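You operate a simulated robot arm through the tools that you are given. There is no shell and no other tool. Be economical: measure what you need, move in short steps, check, and stop when the job is done.

The job below is to be done with a simulated robot arm. You get a single attempt, and the scene is never put back.

## Task
Peg the angle stop at 90 and bend the blue bracket's tab up to it.
Fine: use the orange peg; clamp the bracket first; handle down and clamp open at the end.

It is judged by the outcome, as a careful person would: the job done as asked, and still so three seconds after it is handed in. It fails if anything else is knocked over, pushed out of place, dropped, spilled or broken.

## Robot
A 7-joint arm with a two-finger parallel gripper, fixed in place. Base frame: the origin is at the foot of the arm, x ahead of it, y to its left, z up; the work surface is at about z = 0. Lengths are in mm, angles in degrees, forces in N, time in s.
With the tool pointing down near the work surface it reaches from about 240 to 620 mm from the base axis. Its first joint turns from -66.0 to 66.0 degrees. Payload 2.6 kg.
The TCP is the grasp point between the finger pads, 30 mm short of the fingertips. In the tool frame z runs along the fingers and y along their closing line. The gripper opens to 94 mm. The fingers are 28 mm wide and 10 mm thick; the gripper's body (50 by 96 mm) begins 55 mm behind the TCP.
Orientation is that of the tool frame in the base frame, as a unit quaternion [w, x, y, z]. With the fingers straight down and closing along the base's y, the tool's x points along the base's -x, its y along +y and its z along -z.

## Interface
- The arm moves only by the tool nudge_tool. Its argument "steps" is text: rows parted by semicolons, each of 7 numbers parted by spaces: the turn, a rotation vector about the tool's x, y, z in degrees, then the shift along the tool's x, y, z in mm, then the opening, from 0 (shut) to 1 (fully open). In form: wx wy wz x y z hand; .... A call has 1 to 8 rows; each row is the pose to reach, as a shift and turn from the pose commanded when the call began, along the tool's axes at that moment. Each row takes 0.2 s and may step no farther than 50 mm and 8.6 degrees from the row before; otherwise, or with a gripper value out of range, the whole call is refused. A pose out of reach is approached as far as the arm can. The call stops where the force on the tool passes 90 N (or 10 N more than at its start, if that is more) or the arm is blocked; 0.2 s more then pass. The fingers move at their own pace (about 72 mm/s each) and stop on an object; they squeeze with about 22 N. The grip force told is the motor's: it shows also when the fingers shut on nothing. Time passes only in rows, and 0.2 s behind the last, so rows that repeat a pose let the fingers close. The reply holds the time, the measured pose of the TCP, the force on the tool along the base axes, the opening and the grip force, in the units named above and with some noise.
- Cameras (640 x 400 px; columns grow to the right, rows downward): "scene" is fixed at [11.1, 415.1, 573.6]; the picture's right is [-0.94, -0.34, 0.00], its down [-0.16, 0.44, -0.89] and it looks along [0.30, -0.83, -0.46] (base axes); focal length 315 px, centre (320, 200). "wrist" rides on the gripper at [-37, 0, -58] in the tool frame; the picture's right is [0.00, -1.00, 0.00], its down [0.97, 0.00, -0.24] and it looks along [0.24, 0.00, 0.97] (tool axes); focal length 218 px, centre (320, 200). There is no depth. A picture from a camera that has moved, and an enlarged one, comes with that camera's place and axes in the base frame and with its lens.
- camera(camera): a new picture of that camera. It takes no simulated time.
- close_up(camera, box): a new picture of the part [left, top, right, bottom] of that camera's present view, enlarged. It takes no simulated time.
- finish_job(): hands the job in; it is judged then, once.

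Go step by step. Nothing tells you positions but the pictures and the camera data: compare them with the known pose of the tool, close in by small moves and look again before you grip or let go. The budget is 120 turns and 64 pictures, counting those below and the enlarged ones. Unless the task says otherwise, let go and move clear before handing in, and close with one line.

The tools are called after "Call:" as a command line: name --argument value ..., lists and objects as JSON in quotes. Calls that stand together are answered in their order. nudge_tool: Moves the arm, as the interface text tells. Its arguments: {"type":"object","properties":{"steps":{"type":"string"}},"required":["steps"]} The other tools are called the same way: camera (camera) takes a picture; close_up (camera, box) takes an enlarged picture of a part of a camera's view; finish_job () hands the job in.

At the start:

```text
t: 0.0
ee_pos: [357.9, 40.0, 425.9]
tool_rot: [0.001, 0.0, 1.0, 0.002]
ft_force: [0.8, -0.3, -0.6]
opening: 93.7
grasp_force: 0.1
```

scene: 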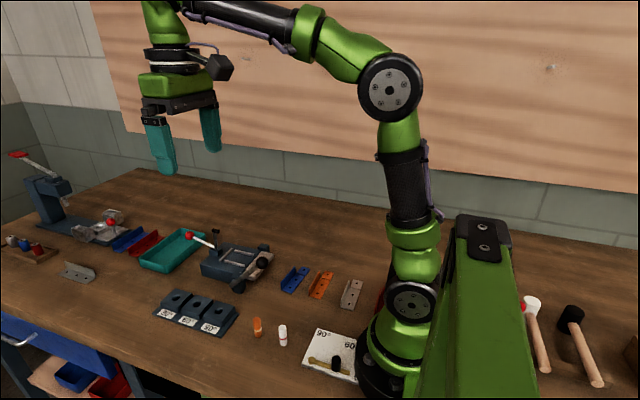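
wrist: 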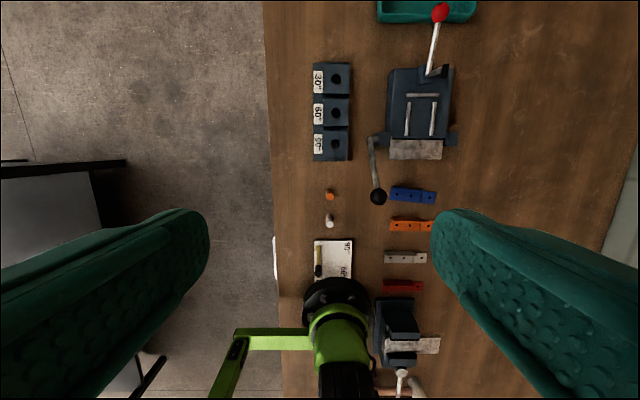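

I see a bending fixture (grey, with red-knobbed lever and a black-knobbed handle), a row of angle blocks (30/60/90), loose orange and white pegs, and brackets. I'll look closer before moving.

Call:
close_up --camera "wrist" --box '[290, 0, 480, 120]'

Call:
close_up --camera "wrist" --box '[290, 110, 480, 230]'

Call:
close_up --camera "scene" --box '[140, 210, 380, 360]'

Call:
close_up --camera "scene" --box '[0, 140, 240, 290]'

```text
3.33 times, centred on (385, 60) of wrist
camera zoom: at [396.9, 39.9, 483.1], right [0.0, -1.0, 0.0], down [-0.97, 0.0, 0.24], along [-0.24, 0.0, -0.97], focal length 728 px, centre (103, 667)
```

zoom: 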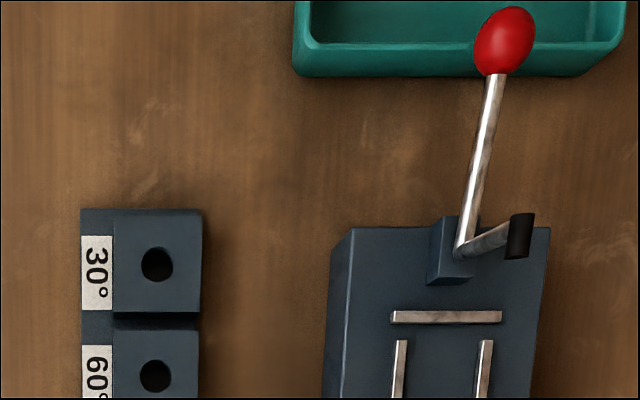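

```text
3.33 times, centred on (385, 170) of wrist
camera zoom: at [396.9, 39.9, 483.1], right [0.0, -1.0, 0.0], down [-0.97, 0.0, 0.24], along [-0.24, 0.0, -0.97], focal length 728 px, centre (103, 300)
```

zoom: 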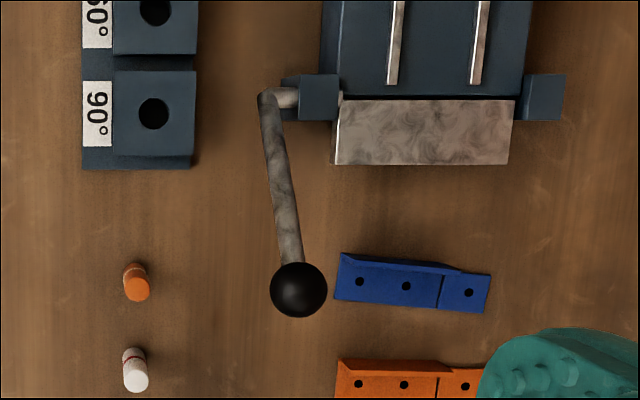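

```text
2.67 times, centred on (260, 285) of scene
camera zoom: at [11.1, 415.1, 573.6], right [-0.94, -0.34, 0.0], down [-0.16, 0.44, -0.89], along [0.3, -0.83, -0.46], focal length 839 px, centre (480, -27)
```

zoom: 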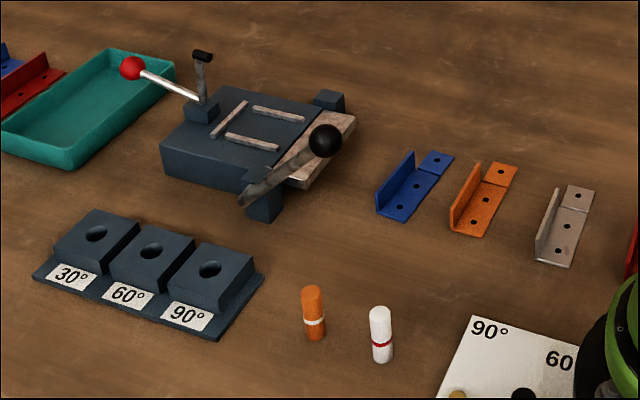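

```text
2.67 times, centred on (120, 215) of scene
camera zoom: at [11.1, 415.1, 573.6], right [-0.94, -0.34, 0.0], down [-0.16, 0.44, -0.89], along [0.3, -0.83, -0.46], focal length 839 px, centre (853, 160)
```

zoom: 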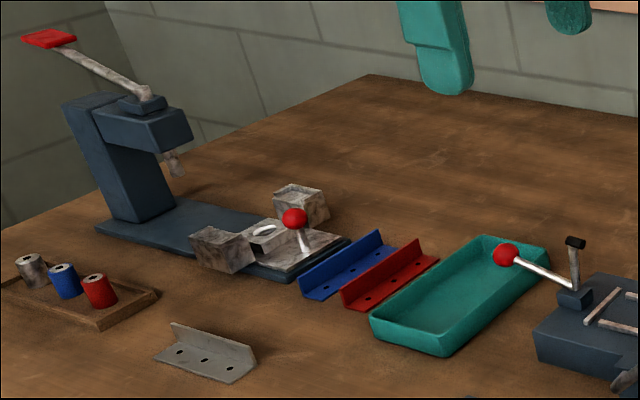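

The bender bed with rails, clamp lever (red), leaf handle (black knob) and stop row are clear. I need to check the plate near the base and the rest.

Call:
close_up --camera "wrist" --box '[265, 180, 455, 300]'

Call:
close_up --camera "scene" --box '[190, 220, 290, 290]'

Call:
close_up --camera "scene" --box '[240, 300, 380, 390]'

```text
3.33 times, centred on (360, 240) of wrist
camera zoom: at [396.9, 39.9, 483.1], right [0.0, -1.0, 0.0], down [-0.97, 0.0, 0.24], along [-0.24, 0.0, -0.97], focal length 728 px, centre (187, 67)
```

zoom: 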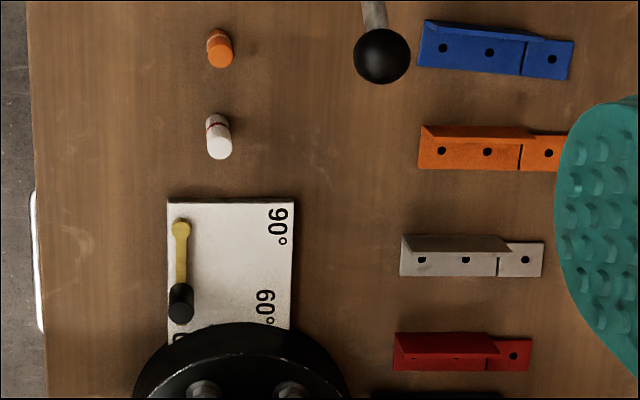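

```text
5.71 times, centred on (240, 255) of scene
camera zoom: at [11.1, 415.1, 573.6], right [-0.94, -0.34, 0.0], down [-0.16, 0.44, -0.89], along [0.3, -0.83, -0.46], focal length 1798 px, centre (777, -114)
```

zoom: 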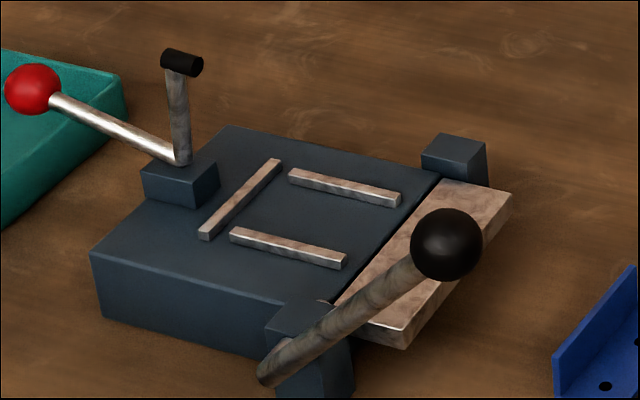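

```text
4.44 times, centred on (310, 345) of scene
camera zoom: at [11.1, 415.1, 573.6], right [-0.94, -0.34, 0.0], down [-0.16, 0.44, -0.89], along [0.3, -0.83, -0.46], focal length 1398 px, centre (364, -444)
```

zoom: 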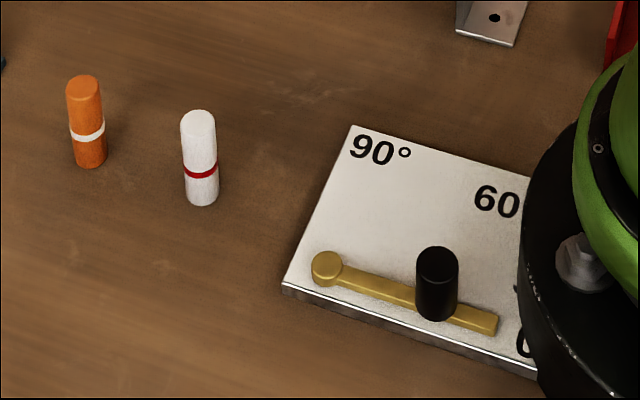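

The orange peg stands near (289, 18) and the 90 hole is near (401, 10). I'll descend part way above the peg to measure it, approaching with fingers straight down.

Call:
nudge_tool --steps "0 0 0 11 -4 45 1;0 0 0 22 -8 90 1;0 0 0 33 -12 135 1;0 0 0 44 -16 180 1;0 0 0 56 -19 225 1;0 0 0 69 -22 260 1;0 0 0 69 -22 260 1"

Call:
camera --camera "wrist"

Call:
camera --camera "scene"

```text
t: 1.6
ee_pos: [290.3, 18.1, 165.3]
tool_rot: [0.001, 0.001, 1.0, 0.001]
ft_force: [0.6, -0.2, -0.1]
opening: 94.3
grasp_force: 0.0
```

```text
54 pictures are left
camera wrist: at [328.6, 18.2, 223.4], right [0.0, -1.0, 0.0], down [-0.97, 0.0, 0.24], along [-0.24, 0.0, -0.97], focal length 218 px, centre (320, 200)
```

wrist: 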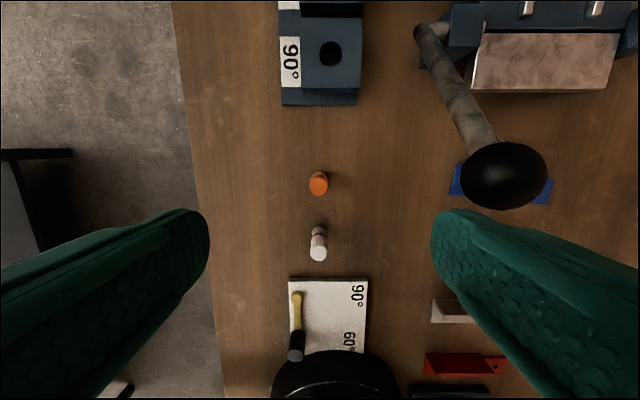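

```text
53 pictures are left
```

scene: 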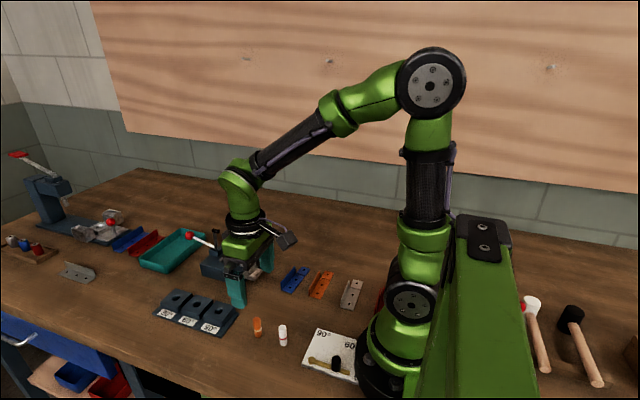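

The handle's black ball stands high (about (317, −55, 136)), so I'll narrow the fingers before descending. I'll take a close look at the peg first.

Call:
close_up --camera "wrist" --box '[270, 160, 366, 220]'

Call:
close_up --camera "scene" --box '[200, 280, 296, 340]'

Call:
close_up --camera "wrist" --box '[260, 0, 420, 100]'

```text
6.67 times, centred on (318, 190) of wrist
camera zoom: at [328.6, 18.2, 223.4], right [0.0, -1.0, 0.0], down [-0.97, 0.0, 0.24], along [-0.24, 0.0, -0.97], focal length 1455 px, centre (333, 267)
```

zoom: 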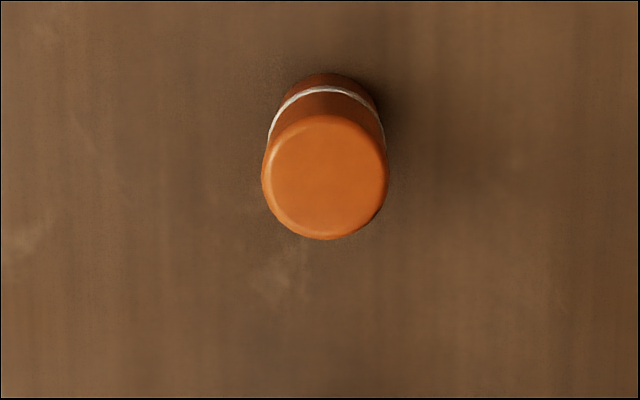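

```text
6.67 times, centred on (248, 310) of scene
camera zoom: at [11.1, 415.1, 573.6], right [-0.94, -0.34, 0.0], down [-0.16, 0.44, -0.89], along [0.3, -0.83, -0.46], focal length 2097 px, centre (800, -533)
```

zoom: 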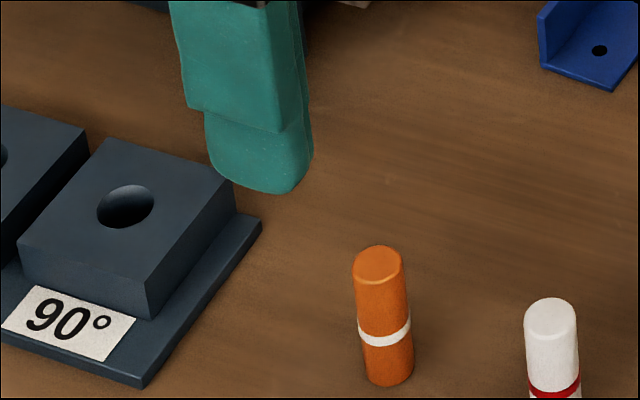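

```text
4.00 times, centred on (340, 50) of wrist
camera zoom: at [328.6, 18.2, 223.4], right [0.0, -1.0, 0.0], down [-0.97, 0.0, 0.24], along [-0.24, 0.0, -0.97], focal length 873 px, centre (240, 800)
```

zoom: 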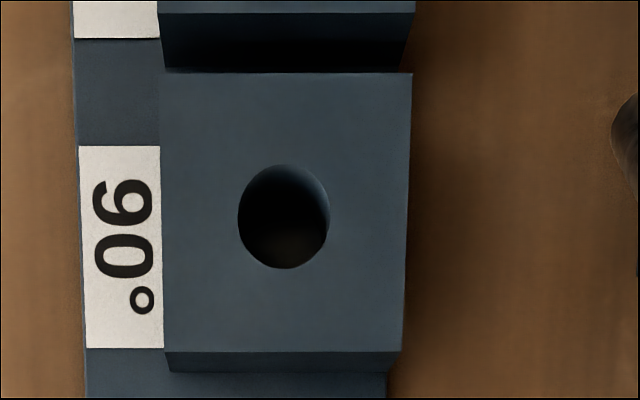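

Peg: centre (296, 19), 45 mm tall, about 15 mm thick. Hole: about (402, 9.5), top at z≈20. I narrow the fingers, descend and close on the upper part.

Call:
nudge_tool --steps "0 0 0 -5.5 1.1 0 0.45;0 0 0 -5.5 1.1 0 0.4;0 0 0 -5.5 1.1 40 0.4;0 0 0 -5.5 1.1 80 0.4;0 0 0 -5.5 1.1 108 0.4;0 0 0 -5.5 1.1 108 0.4"

Call:
camera --camera "wrist"

Call:
close_up --camera "scene" --box '[180, 230, 308, 350]'

```text
t: 3.0
ee_pos: [295.0, 19.6, 57.8]
tool_rot: [0.001, -0.001, 1.0, 0.001]
ft_force: [-0.1, 0.1, -0.3]
opening: 37.7
grasp_force: 0.1
```

```text
49 pictures are left
camera wrist: at [334.2, 19.4, 115.0], right [0.0, -1.0, 0.0], down [-0.97, 0.0, 0.24], along [-0.24, 0.0, -0.97], focal length 218 px, centre (320, 200)
```

wrist: 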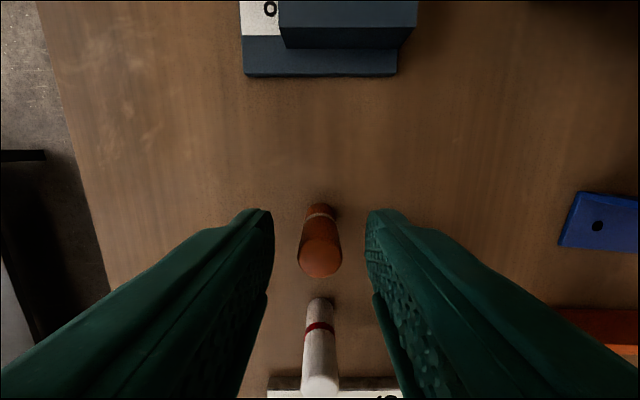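

```text
3.33 times, centred on (244, 290) of scene
camera zoom: at [11.1, 415.1, 573.6], right [-0.94, -0.34, 0.0], down [-0.16, 0.44, -0.89], along [0.3, -0.83, -0.46], focal length 1049 px, centre (573, -100)
```

zoom: 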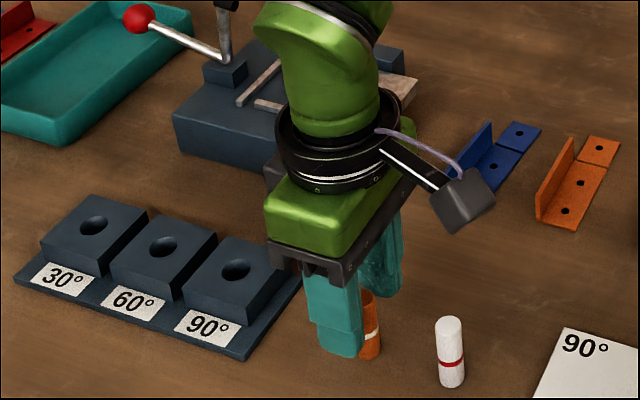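

The peg is centred between the fingers; close and lift.

Call:
nudge_tool --steps "0 0 0 -1 0 0 0.2;0 0 0 -1 0 0 0.05;0 0 0 -1 0 0 0.05;0 0 0 -1 0 -30 0.05;0 0 0 -1 0 -60 0.05"

Call:
camera --camera "wrist"

```text
t: 4.2
ee_pos: [298.3, 20.8, 118.2]
tool_rot: [0.0, 0.0, 1.0, 0.001]
ft_force: [0.6, -0.2, -0.2]
opening: 14.2
grasp_force: 22.0
```

```text
47 pictures are left
camera wrist: at [335.9, 19.6, 175.6], right [0.0, -1.0, 0.0], down [-0.97, 0.0, 0.24], along [-0.24, 0.0, -0.97], focal length 218 px, centre (320, 200)
```

wrist: 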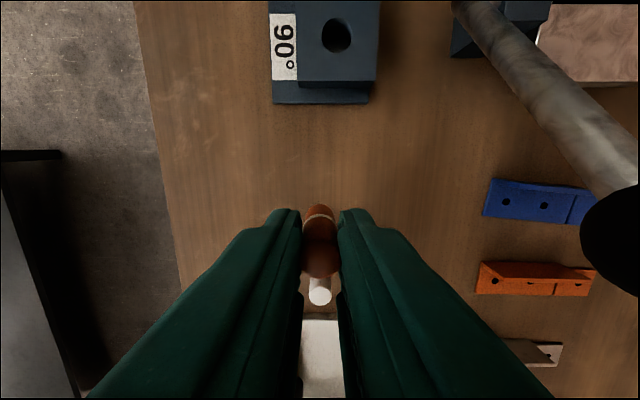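

Peg is held (14 mm). Moving over the 90 hole at this height.

Call:
nudge_tool --steps "0 0 0 -35 -3 0 0.05;0 0 0 -70 -6 0 0.05;0 0 0 -105 -10 0 0.05;0 0 0 -105 -10 0 0.05"

Call:
camera --camera "wrist"

Call:
close_up --camera "scene" --box '[140, 230, 268, 350]'

```text
t: 5.2
ee_pos: [401.9, 9.2, 117.5]
tool_rot: [0.001, 0.0, 1.0, 0.001]
ft_force: [0.6, -0.2, -0.2]
opening: 14.3
grasp_force: 22.1
```

```text
46 pictures are left
camera wrist: at [440.6, 8.8, 174.9], right [0.0, -1.0, 0.0], down [-0.97, 0.0, 0.24], along [-0.24, 0.0, -0.97], focal length 218 px, centre (320, 200)
```

wrist: 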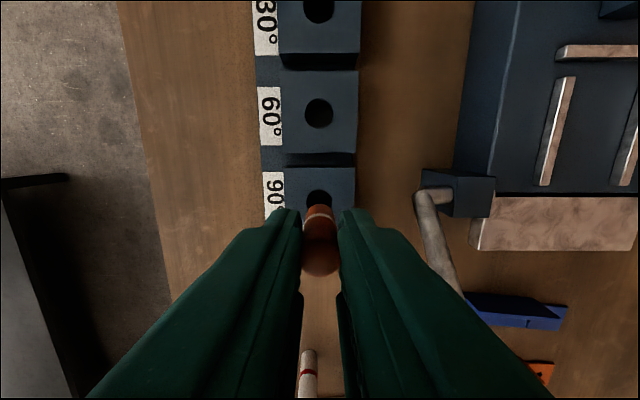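

```text
3.33 times, centred on (204, 290) of scene
camera zoom: at [11.1, 415.1, 573.6], right [-0.94, -0.34, 0.0], down [-0.16, 0.44, -0.89], along [0.3, -0.83, -0.46], focal length 1049 px, centre (707, -100)
```

zoom: 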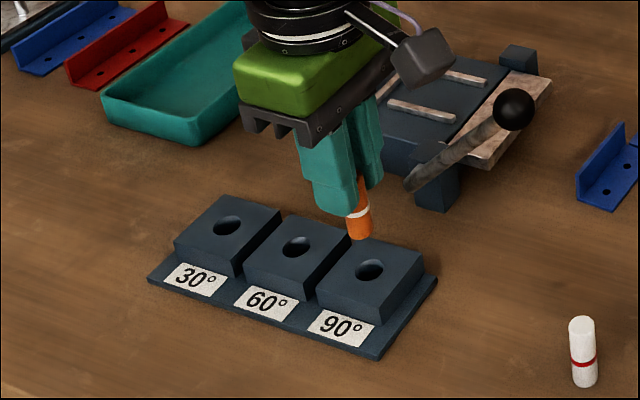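

Alignment matches (hole x≈402, y≈9.4). Descend to just above the hole and check.

Call:
nudge_tool --steps "0 0 0 0 0 18 0.05;0 0 0 0 0 35 0.05;0 0 0 0 0 35 0.05"

Call:
close_up --camera "wrist" --box '[240, 120, 400, 300]'

Call:
close_up --camera "scene" --box '[165, 275, 261, 345]'

```text
t: 6.0
ee_pos: [400.8, 10.3, 84.3]
tool_rot: [0.0, 0.0, 1.0, 0.001]
ft_force: [0.5, 0.6, -0.6]
opening: 14.4
grasp_force: 21.5
```

```text
2.22 times, centred on (320, 210) of wrist
camera zoom: at [439.8, 9.7, 139.9], right [0.0, -1.0, 0.0], down [-0.97, 0.0, 0.24], along [-0.24, 0.0, -0.97], focal length 485 px, centre (320, 178)
```

zoom: 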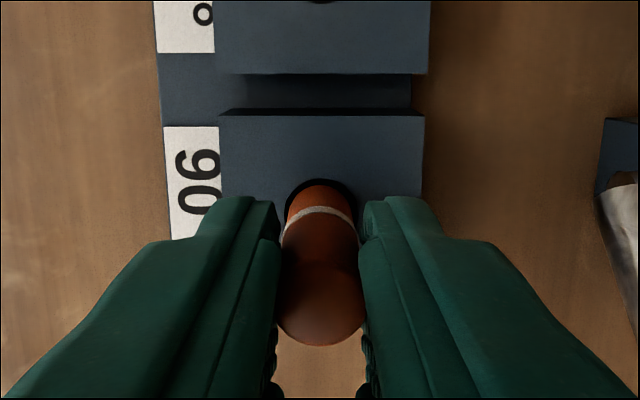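

```text
5.71 times, centred on (213, 310) of scene
camera zoom: at [11.1, 415.1, 573.6], right [-0.94, -0.34, 0.0], down [-0.16, 0.44, -0.89], along [0.3, -0.83, -0.46], focal length 1798 px, centre (931, -429)
```

zoom: 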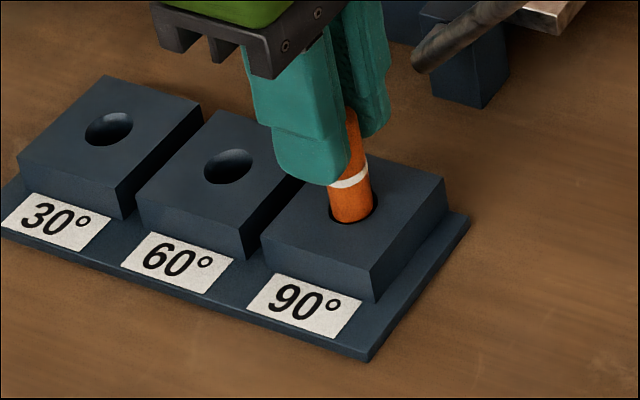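

The peg is at the hole mouth and looks centred. Lower gently.

Call:
nudge_tool --steps "0 0 0 0 0 4 0.05;0 0 0 0 0 8 0.05;0 0 0 0 0 11 0.05;0 0 0 0 0 14 0.05"

Call:
close_up --camera "scene" --box '[165, 275, 261, 345]'

```text
t: 7.0
ee_pos: [401.5, 10.0, 69.2]
tool_rot: [0.001, 0.0, 1.0, 0.001]
ft_force: [0.5, -0.4, -0.2]
opening: 14.6
grasp_force: 22.1
```

```text
5.71 times, centred on (213, 310) of scene
camera zoom: at [11.1, 415.1, 573.6], right [-0.94, -0.34, 0.0], down [-0.16, 0.44, -0.89], along [0.3, -0.83, -0.46], focal length 1798 px, centre (931, -429)
```

zoom: 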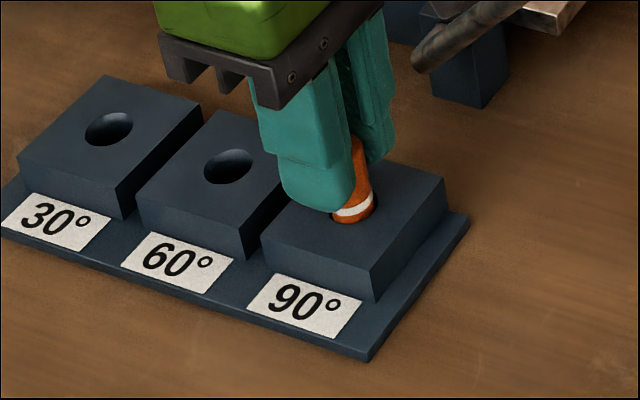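

It is entering freely. Lower further until it seats.

Call:
nudge_tool --steps "0 0 0 0 0 3 0.05;0 0 0 0 0 6 0.05;0 0 0 0 0 8 0.05;0 0 0 0 0 10 0.05"

Call:
close_up --camera "scene" --box '[165, 275, 261, 345]'

```text
t: 8.0
ee_pos: [403.0, 10.0, 59.8]
tool_rot: [0.002, 0.0, 1.0, 0.001]
ft_force: [2.7, 0.5, 13.7]
opening: 14.5
grasp_force: 22.0
```

```text
5.71 times, centred on (213, 310) of scene
camera zoom: at [11.0, 415.1, 573.6], right [-0.94, -0.34, 0.0], down [-0.16, 0.44, -0.89], along [0.3, -0.83, -0.46], focal length 1798 px, centre (931, -429)
```

zoom: 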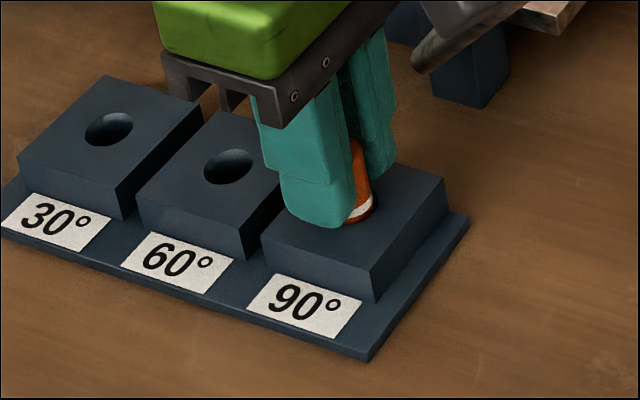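

It met resistance with the white band at the hole mouth, so it's seated. Release and rise.

Call:
nudge_tool --steps "0 0 0 0 0 9 0.2;0 0 0 0 0 9 0.35;0 0 0 0 0 9 0.4;0 0 0 0 0 -30 0.4;0 0 0 0 0 -75 0.4;0 0 0 0 0 -120 0.4"

Call:
close_up --camera "scene" --box '[165, 275, 261, 345]'

Call:
camera --camera "wrist"

```text
t: 9.4
ee_pos: [403.6, 9.4, 178.4]
tool_rot: [0.001, 0.0, 1.0, 0.001]
ft_force: [-0.2, 0.7, -0.2]
opening: 37.5
grasp_force: 0.1
```

```text
5.71 times, centred on (213, 310) of scene
camera zoom: at [11.1, 415.1, 573.6], right [-0.94, -0.34, 0.0], down [-0.16, 0.44, -0.89], along [0.3, -0.83, -0.46], focal length 1798 px, centre (931, -429)
```

zoom: 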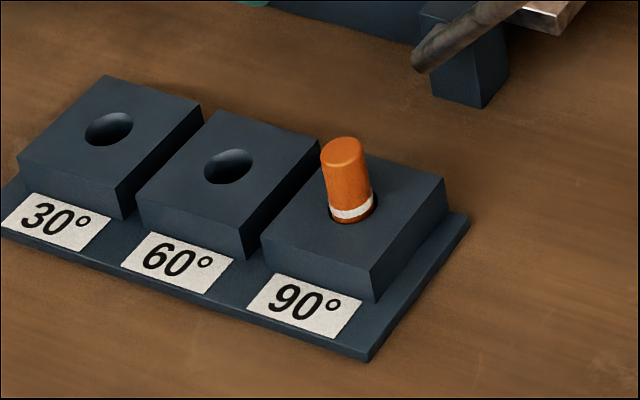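

```text
39 pictures are left
camera wrist: at [441.1, 9.6, 236.3], right [0.0, -1.0, 0.0], down [-0.97, 0.0, 0.24], along [-0.24, 0.0, -0.97], focal length 218 px, centre (320, 200)
```

wrist: 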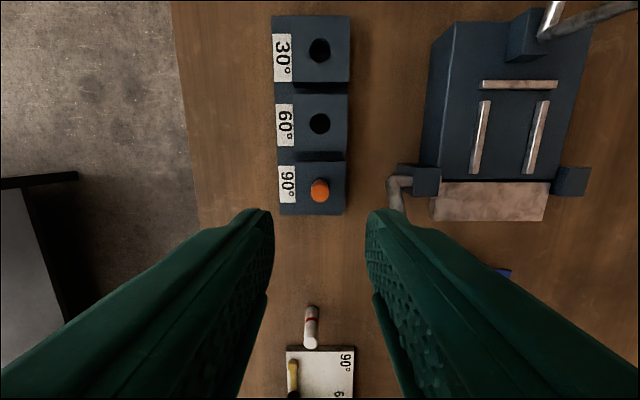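

The peg is seated and standing in the 90 stop. Next, I rise and move over the bender for measuring bed, rails and the blue bracket.

Call:
nudge_tool --steps "0 0 0 0 0 -45 0.4;0 0 0 0 -45 -60 0.4;0 0 0 0 -90 -70 0.4;0 0 0 0 -130 -70 0.4;0 0 0 0 -160 -70 0.4;0 0 0 0 -160 -70 0.4"

Call:
camera --camera "wrist"

```text
t: 10.8
ee_pos: [400.5, -149.5, 246.7]
tool_rot: [0.001, 0.0, 1.0, 0.001]
ft_force: [-0.3, -0.6, -0.2]
opening: 37.8
grasp_force: 0.0
```

```text
38 pictures are left
camera wrist: at [439.6, -151.2, 304.9], right [0.0, -1.0, 0.0], down [-0.97, 0.0, 0.24], along [-0.24, 0.0, -0.97], focal length 218 px, centre (320, 200)
```

wrist: 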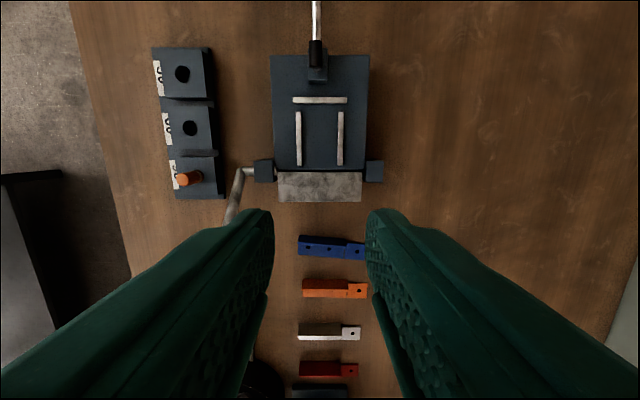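

Call:
close_up --camera "wrist" --box '[230, 20, 410, 133]'

Call:
close_up --camera "wrist" --box '[230, 130, 410, 270]'

```text
3.54 times, centred on (320, 76) of wrist
camera zoom: at [439.6, -151.2, 304.9], right [0.0, -1.0, 0.0], down [-0.97, 0.0, 0.24], along [-0.24, 0.0, -0.97], focal length 773 px, centre (320, 637)
```

zoom: 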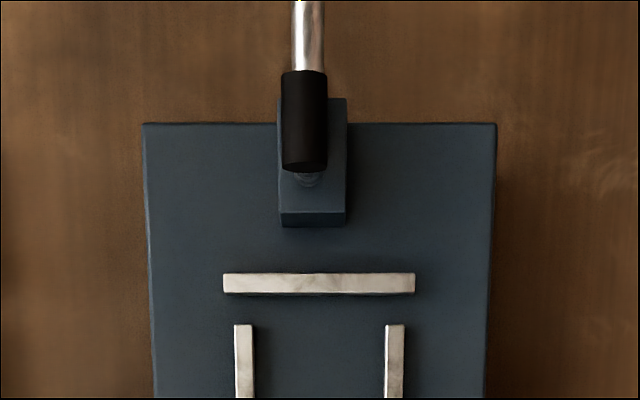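

```text
2.86 times, centred on (320, 200) of wrist
camera zoom: at [439.6, -151.2, 304.9], right [0.0, -1.0, 0.0], down [-0.97, 0.0, 0.24], along [-0.24, 0.0, -0.97], focal length 624 px, centre (320, 200)
```

zoom: 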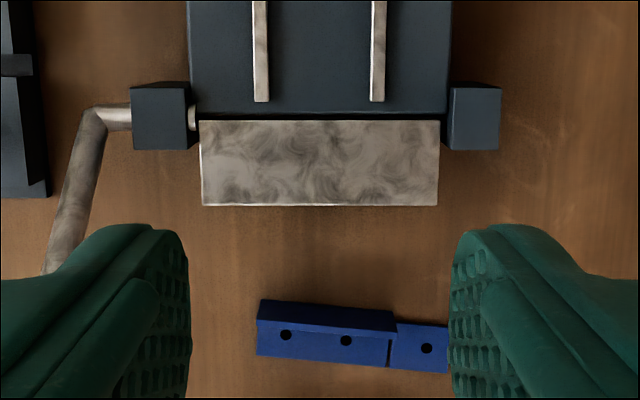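

Bed: slot centre y≈−151, end stop x≈488, hinge x≈410, bed top z≈35, rails to z≈41. Blue bracket's flange lies about (305, −163) at yaw ~5°, 24 mm high. I turn the tool ~85° and come over it so the fingers close across the flange.

Call:
nudge_tool --steps "0 0 -8.4 12 -2 0 0.4;0 0 -16.8 24 -3 0 0.4;0 0 -25.2 36 -5 0 0.4;0 0 -33.6 48 -7 10 0.4;0 0 -42 60 -8 20 0.4;0 0 -50.4 72 -10 40 0.4;0 0 -58.8 84 -12 60 0.4;0 0 -67.2 96 -13 80 0.4"

Call:
nudge_tool --steps "0 0 -8.4 0 0 15 0.4;0 0 -17.4 0 0 30 0.4;0 0 -17.4 0 0 30 0.4"

Call:
camera --camera "wrist"

```text
t: 12.6
ee_pos: [305.0, -163.5, 169.0]
tool_rot: [0.002, -0.555, 0.832, 0.001]
ft_force: [0.4, 0.0, 0.0]
opening: 37.8
grasp_force: 0.1
```

```text
refused: row 2 steps farther than a row can; nothing moved
```

```text
35 pictures are left
camera wrist: at [321.0, -129.2, 225.7], right [0.92, -0.38, 0.0], down [-0.37, -0.9, 0.24], along [-0.09, -0.22, -0.97], focal length 218 px, centre (320, 200)
```

wrist: 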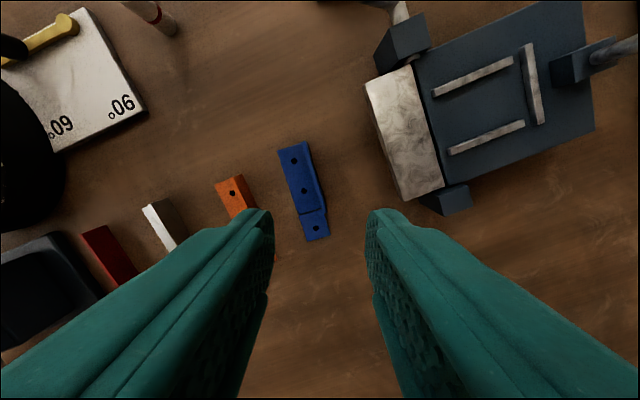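

Rotation works. Finishing the last 17° and lowering a bit, then looking closely.

Call:
nudge_tool --steps "0 0 -8.5 0 0 15 0.4;0 0 -17 0 0 40 0.4;0 0 -17.4 0 0 60 0.4;0 0 -17.4 0 0 60 0.4"

Call:
camera --camera "wrist"

Call:
close_up --camera "wrist" --box '[240, 90, 400, 230]'

```text
t: 13.6
ee_pos: [304.8, -162.4, 108.3]
tool_rot: [0.001, -0.673, 0.739, 0.001]
ft_force: [0.2, 0.1, 0.2]
opening: 37.7
grasp_force: 0.0
```

```text
34 pictures are left
camera wrist: at [310.0, -126.1, 165.5], right [1.0, -0.09, 0.0], down [-0.09, -0.97, 0.24], along [-0.02, -0.24, -0.97], focal length 218 px, centre (320, 200)
```

wrist: 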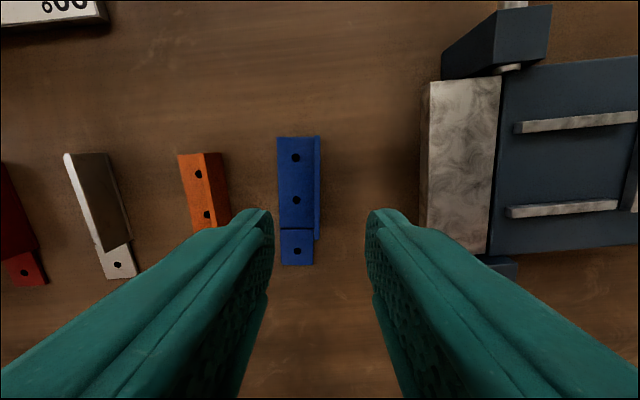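

```text
2.86 times, centred on (320, 160) of wrist
camera zoom: at [310.0, -126.1, 165.5], right [1.0, -0.09, 0.0], down [-0.09, -0.97, 0.24], along [-0.02, -0.24, -0.97], focal length 624 px, centre (320, 314)
```

zoom: 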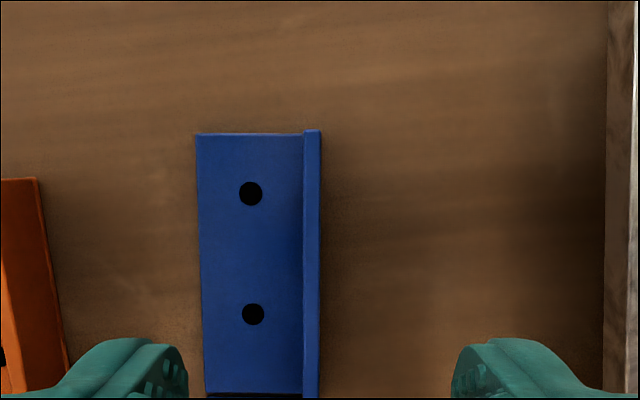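

Flange is centred to within 2 mm and aligned; bend score is ~27 mm ahead of the TCP. Lower to grip the top 12 mm of the flange.

Call:
nudge_tool --steps "0 0 0 0 2 25 0.4;0 0 0 0 2 50 0.4;0 0 0 0 2 66 0.4;0 0 0 0 2 66 0.4"

Call:
camera --camera "wrist"

```text
t: 14.6
ee_pos: [303.3, -161.5, 41.9]
tool_rot: [0.001, -0.674, 0.739, 0.0]
ft_force: [-1.1, -0.2, -0.5]
opening: 37.6
grasp_force: 0.0
```

```text
32 pictures are left
camera wrist: at [308.9, -126.0, 99.5], right [1.0, -0.09, 0.0], down [-0.09, -0.97, 0.24], along [-0.02, -0.24, -0.97], focal length 218 px, centre (320, 200)
```

wrist: 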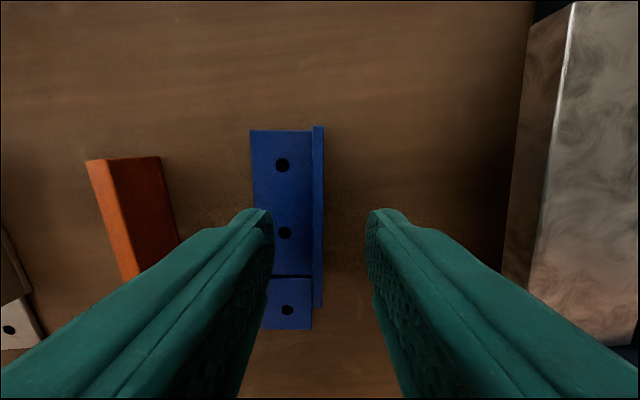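

Flange is centred between the fingers. Close and lift.

Call:
nudge_tool --steps "0 0 0 0 0 0 0.2;0 0 0 0 0 0 0;0 0 0 0 0 0 0;0 0 0 0 0 -30 0;0 0 0 0 0 -70 0;0 0 0 0 0 -100 0;0 0 0 0 0 -100 0"

Call:
camera --camera "wrist"

Call:
camera --camera "scene"

```text
t: 16.2
ee_pos: [303.5, -162.9, 143.7]
tool_rot: [0.001, -0.673, 0.739, -0.001]
ft_force: [0.3, -0.5, 0.5]
opening: 2.9
grasp_force: 21.7
```

```text
31 pictures are left
camera wrist: at [308.2, -126.4, 199.8], right [1.0, -0.09, 0.0], down [-0.09, -0.97, 0.24], along [-0.02, -0.24, -0.97], focal length 218 px, centre (320, 200)
```

wrist: 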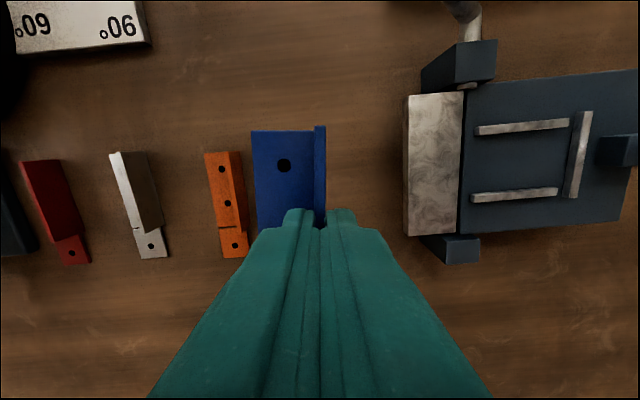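

```text
30 pictures are left
```

scene: 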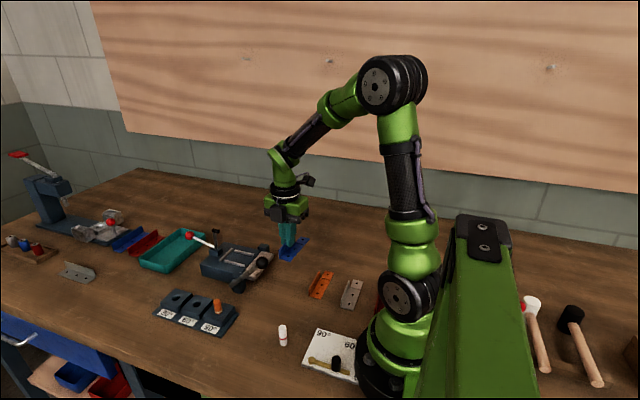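

Bracket held. Rise, carry it over the bed while turning back.

Call:
nudge_tool --steps "0 0 8.4 -1 -15 -15 0;0 0 16.8 -3 -32 -25 0;0 0 25.2 -4 -49 -25 0;0 0 33.6 -5 -66 -25 0;0 0 42 -6 -83 -25 0;0 0 50.4 -8 -100 -25 0;0 0 58.8 -9 -117 -25 0;0 0 67.2 -10.5 -132.7 -25 0"

Call:
nudge_tool --steps "0 0 8.5 0 0 0 0;0 0 17.0 0 0 0 0;0 0 17.4 0 0 0 0;0 0 17.4 0 0 0 0"

Call:
camera --camera "wrist"

Call:
close_up --camera "scene" --box '[180, 200, 308, 300]'

```text
t: 18.0
ee_pos: [436.7, -163.2, 167.9]
tool_rot: [0.0, -0.15, 0.989, 0.001]
ft_force: [0.7, -0.4, -0.1]
opening: 2.8
grasp_force: 21.7
```

```text
t: 19.0
ee_pos: [436.6, -165.3, 168.0]
tool_rot: [0.001, 0.001, 1.0, 0.001]
ft_force: [0.0, 0.5, -1.2]
opening: 3.3
grasp_force: 22.2
```

```text
29 pictures are left
camera wrist: at [475.1, -165.4, 224.9], right [0.0, -1.0, 0.0], down [-0.97, 0.0, 0.24], along [-0.24, 0.0, -0.97], focal length 218 px, centre (320, 200)
```

wrist: 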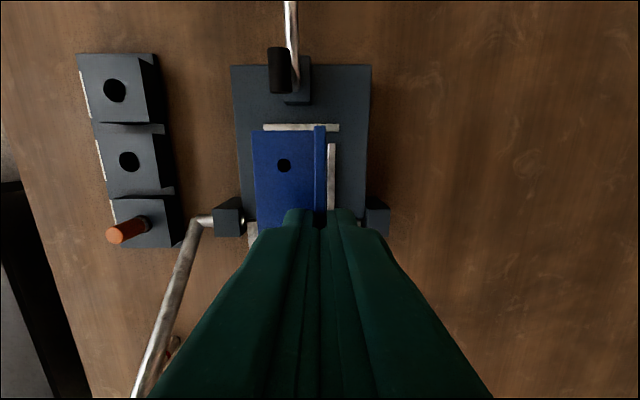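

```text
4.00 times, centred on (244, 250) of scene
camera zoom: at [11.1, 415.1, 573.6], right [-0.94, -0.34, 0.0], down [-0.16, 0.44, -0.89], along [0.3, -0.83, -0.46], focal length 1258 px, centre (624, 0)
```

zoom: 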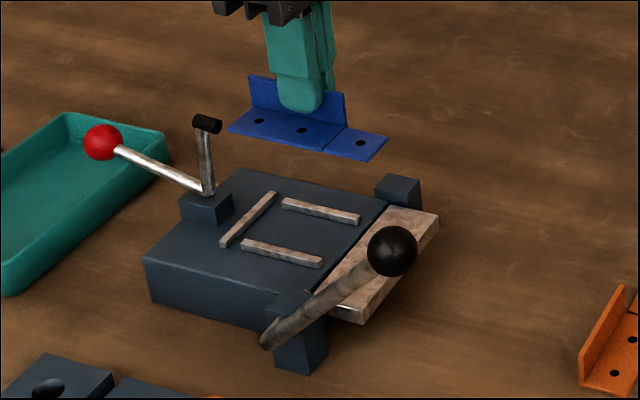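

Bracket hangs level, positioned over the slot with its score at the hinge. Lower to 15 mm above bed and check.

Call:
nudge_tool --steps "0 0 0 0 0.5 30 0;0 0 0 0 0.5 55 0;0 0 0 0 0.5 76 0;0 0 0 0 0.5 76 0"

Call:
camera --camera "wrist"

Call:
close_up --camera "scene" --box '[180, 220, 290, 300]'

```text
t: 20.0
ee_pos: [437.8, -163.6, 91.6]
tool_rot: [0.001, 0.0, 1.0, 0.0]
ft_force: [-0.4, 0.0, -0.4]
opening: 3.0
grasp_force: 22.1
```

```text
27 pictures are left
camera wrist: at [474.9, -164.3, 148.7], right [0.0, -1.0, 0.0], down [-0.97, 0.0, 0.24], along [-0.24, 0.0, -0.97], focal length 218 px, centre (320, 200)
```

wrist: 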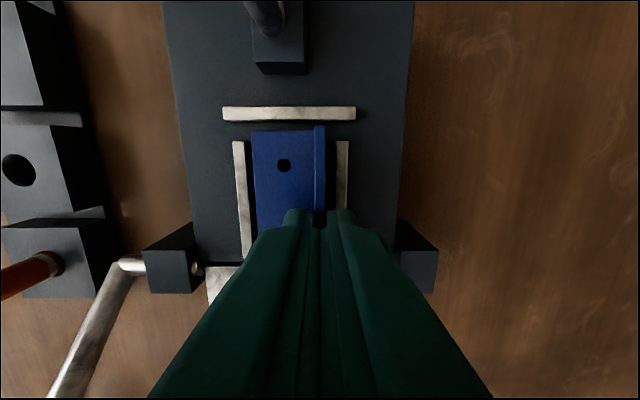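

```text
5.00 times, centred on (235, 260) of scene
camera zoom: at [11.1, 415.1, 573.6], right [-0.94, -0.34, 0.0], down [-0.16, 0.44, -0.89], along [0.3, -0.83, -0.46], focal length 1573 px, centre (745, -100)
```

zoom: 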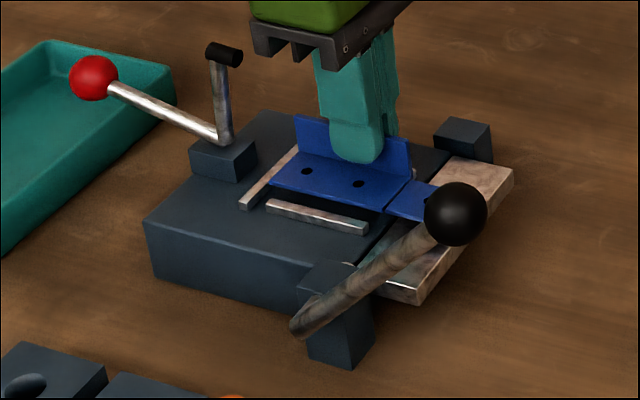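

Clear of the rails on every side. Lower the last 15 mm and settle.

Call:
nudge_tool --steps "0 0 0 0 0 6 0;0 0 0 0 0 11 0;0 0 0 0 0 13 0;0 0 0 0 0 15 0"

Call:
close_up --camera "scene" --box '[180, 220, 290, 300]'

```text
t: 21.0
ee_pos: [438.3, -164.7, 78.7]
tool_rot: [0.004, -0.001, 1.0, 0.0]
ft_force: [2.8, -1.8, 15.0]
opening: 2.9
grasp_force: 22.4
```

```text
5.00 times, centred on (235, 260) of scene
camera zoom: at [11.0, 415.2, 573.5], right [-0.94, -0.34, 0.0], down [-0.16, 0.44, -0.89], along [0.3, -0.83, -0.46], focal length 1573 px, centre (745, -100)
```

zoom: 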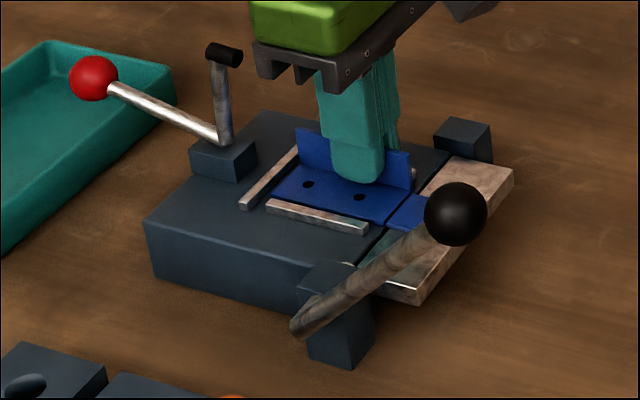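

It is resting on the bed. Open a little and rise.

Call:
nudge_tool --steps "0 0 0 0 0 13 0.1;0 0 0 0 0 13 0.2;0 0 0 0 0 13 0.25;0 0 0 0 0 -20 0.25;0 0 0 0 0 -60 0.25;0 0 0 0 0 -100 0.25;0 0 0 0 0 -130 0.25"

Call:
camera --camera "wrist"

Call:
close_up --camera "scene" --box '[180, 220, 290, 300]'

```text
t: 21.4
ee_pos: [435.0, -163.9, 76.0]
tool_rot: [0.001, 0.005, 1.0, 0.003]
ft_force: [-6.9, 5.7, 11.4]
opening: 6.4
grasp_force: 0.0
stopped in row 1: the force on the tool passed its limit (the readings are from after the stop); the commanded pose is now the measured one
```

```text
24 pictures are left
camera wrist: at [474.2, -164.9, 132.9], right [-0.01, -1.0, 0.0], down [-0.97, 0.01, 0.24], along [-0.24, 0.01, -0.97], focal length 218 px, centre (320, 200)
```

wrist: 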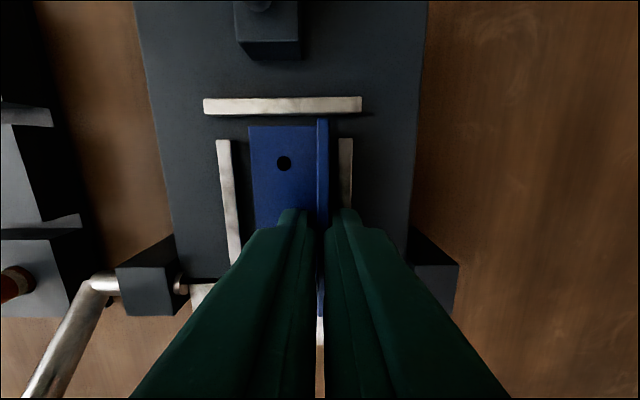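

```text
5.00 times, centred on (235, 260) of scene
camera zoom: at [11.0, 415.2, 573.5], right [-0.94, -0.34, 0.0], down [-0.16, 0.44, -0.89], along [0.3, -0.83, -0.46], focal length 1573 px, centre (745, -100)
```

zoom: 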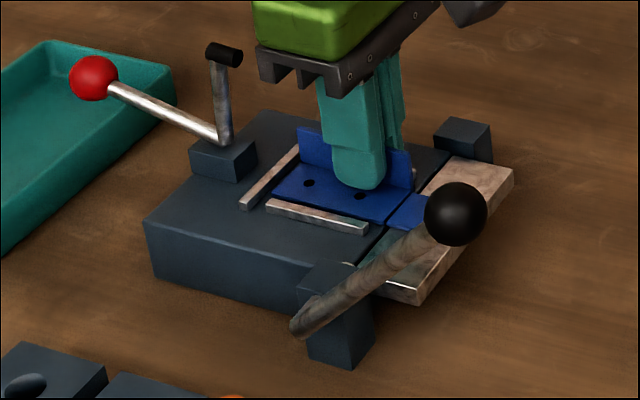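

A force spike stopped the release (stored downward push); the fingers are already loose. I rise straight up a little while opening.

Call:
nudge_tool --steps "0 0 0 0 0 -3 0.12;0 0 0 0 0 -5 0.2;0 0 0 0 0 -5 0.25;0 0 0 0 0 -40 0.25;0 0 0 0 0 -80 0.25;0 0 0 0 0 -125 0.25;0 0 0 0 0 -125 0.25"

Call:
camera --camera "wrist"

Call:
close_up --camera "wrist" --box '[230, 40, 390, 220]'

```text
t: 23.0
ee_pos: [435.9, -165.4, 201.2]
tool_rot: [0.002, 0.005, 1.0, 0.001]
ft_force: [-0.2, 0.5, 0.2]
opening: 23.5
grasp_force: 0.0
```

```text
22 pictures are left
camera wrist: at [473.6, -165.8, 258.0], right [-0.01, -1.0, 0.0], down [-0.97, 0.01, 0.24], along [-0.24, 0.0, -0.97], focal length 218 px, centre (320, 200)
```

wrist: 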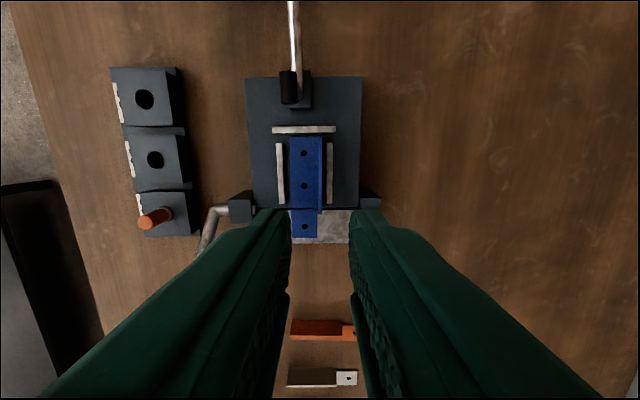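

```text
2.22 times, centred on (310, 130) of wrist
camera zoom: at [473.6, -165.8, 258.0], right [-0.01, -1.0, 0.0], down [-0.97, 0.01, 0.24], along [-0.24, 0.0, -0.97], focal length 485 px, centre (342, 356)
```

zoom: 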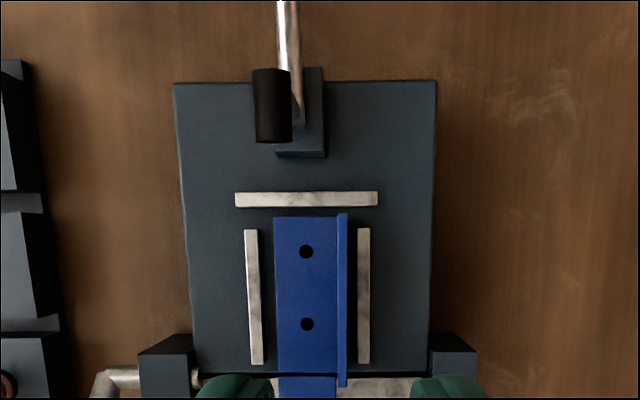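

The bracket sits in the slot with its score at the bed edge. Next the clamp: the red ball is at about (602, −150, 78), pivot near (522, 52); I'll come above the ball to grip it and swing it up and over.

Call:
nudge_tool --steps "0 0 0 -40 5 0 0.5;0 0 0 -80 10 0 0.5;0 0 0 -120 15 0 0.5;0 0 0 -157 15 10 0.5;0 0 0 -157 15 30 0.5;0 0 0 -157 15 30 0.5"

Call:
camera --camera "wrist"

```text
t: 24.4
ee_pos: [587.9, -141.0, 169.4]
tool_rot: [0.002, 0.004, 1.0, 0.002]
ft_force: [-0.1, 1.0, 0.2]
opening: 47.0
grasp_force: 0.1
out of reach, approached as far as the arm can: row 4, 5, 6
```

```text
20 pictures are left
camera wrist: at [625.5, -141.5, 226.1], right [-0.01, -1.0, 0.0], down [-0.97, 0.01, 0.24], along [-0.24, 0.0, -0.97], focal length 218 px, centre (320, 200)
```

wrist: 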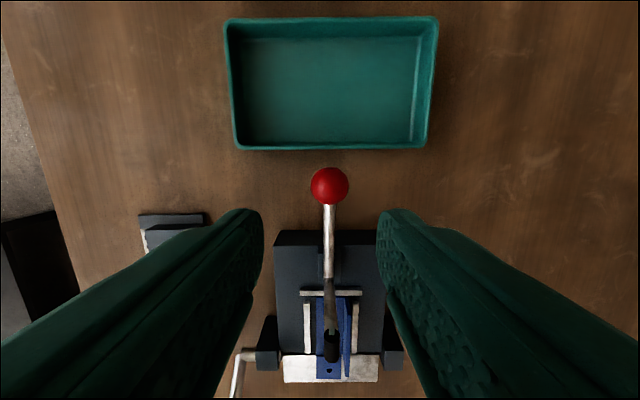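

The ball is at about (599, −148, 78), near the reach limit with the tool vertical. I'll tilt the fingers forward 16° to gain reach and then check.

Call:
nudge_tool --steps "0 -8 0 5 0 20 0.5;0 -16 0 5 0 30 0.5;0 -16 0 5 0 30 0.5"

```text
t: 25.2
ee_pos: [582.2, -140.1, 139.5]
tool_rot: [0.141, 0.005, 0.99, 0.001]
ft_force: [0.3, 0.9, 0.2]
opening: 47.0
grasp_force: 0.0
out of reach, approached as far as the arm can: row 1
```

Reach is fine with the tilt. Approach along the fingers to straddle the ball.

Call:
nudge_tool --steps "0 0 0 1 -8.4 5 0.5;0 0 0 1 -8.4 25 0.5;0 0 0 1 -8.4 42 0.5;0 0 0 1 -8.4 49.7 0.5;0 0 0 1 -8.4 49.7 0.5"

Call:
camera --camera "wrist"

Call:
close_up --camera "scene" --box '[130, 190, 290, 300]'

```text
t: 26.4
ee_pos: [595.5, -149.5, 90.8]
tool_rot: [0.14, 0.005, 0.99, 0.0]
ft_force: [-0.2, 0.4, -0.2]
opening: 47.2
grasp_force: 0.0
```

```text
19 pictures are left
camera wrist: at [616.5, -150.0, 155.9], right [-0.01, -1.0, 0.0], down [-1.0, 0.01, -0.04], along [0.04, 0.0, -1.0], focal length 218 px, centre (320, 200)
```

wrist: 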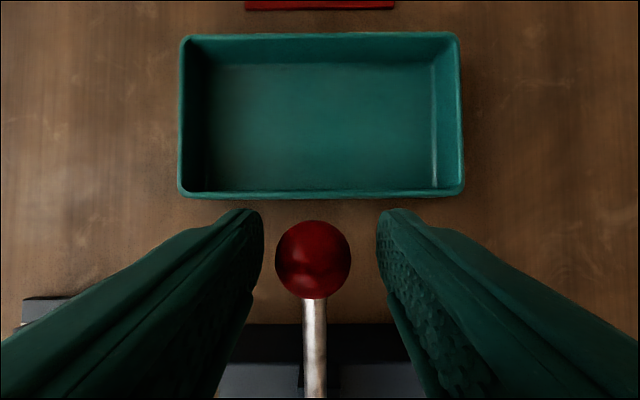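

```text
3.64 times, centred on (210, 245) of scene
camera zoom: at [11.1, 415.1, 573.6], right [-0.94, -0.34, 0.0], down [-0.16, 0.44, -0.89], along [0.3, -0.83, -0.46], focal length 1144 px, centre (720, 36)
```

zoom: 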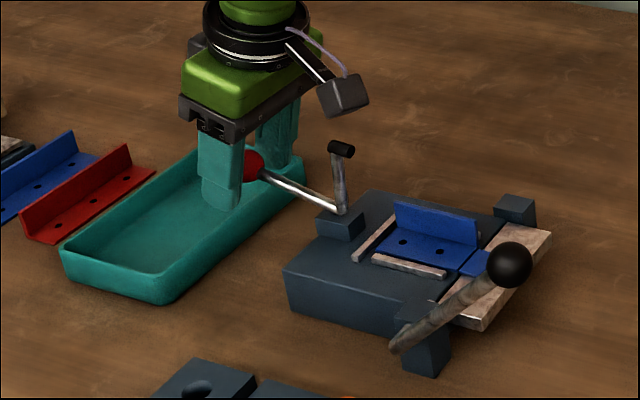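

The ball is between the fingers (about 2 mm toward +y). Close on it and begin the arc.

Call:
nudge_tool --steps "0 0 0 0 2 0 0.35;0 0 0 0 2 0 0.2;0 0 0 0 2 0 0.15;0 0 0 1.2 2 -8 0.15;0 0 0 2.6 2 -15.8 0.15;0 0 0 5.2 2 -24 0.15;0 0 0 8.3 2 -31.8 0.15"

Call:
close_up --camera "scene" --box '[130, 170, 290, 300]'

```text
t: 28.0
ee_pos: [578.8, -147.5, 120.6]
tool_rot: [0.144, 0.004, 0.99, 0.001]
ft_force: [14.6, -3.7, -6.8]
opening: 25.2
grasp_force: 45.1
```

```text
3.08 times, centred on (210, 235) of scene
camera zoom: at [11.1, 415.1, 573.6], right [-0.94, -0.34, 0.0], down [-0.16, 0.44, -0.89], along [0.3, -0.83, -0.46], focal length 968 px, centre (658, 92)
```

zoom: 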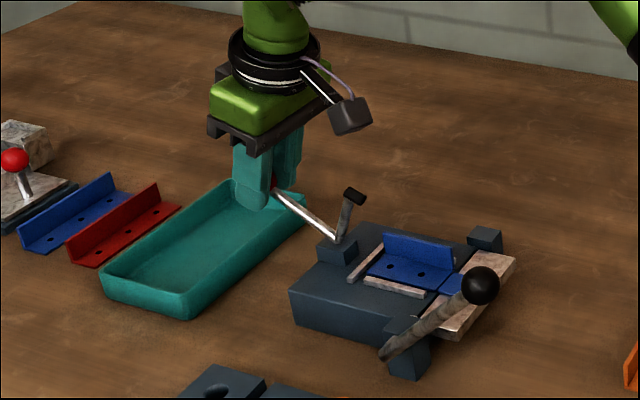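

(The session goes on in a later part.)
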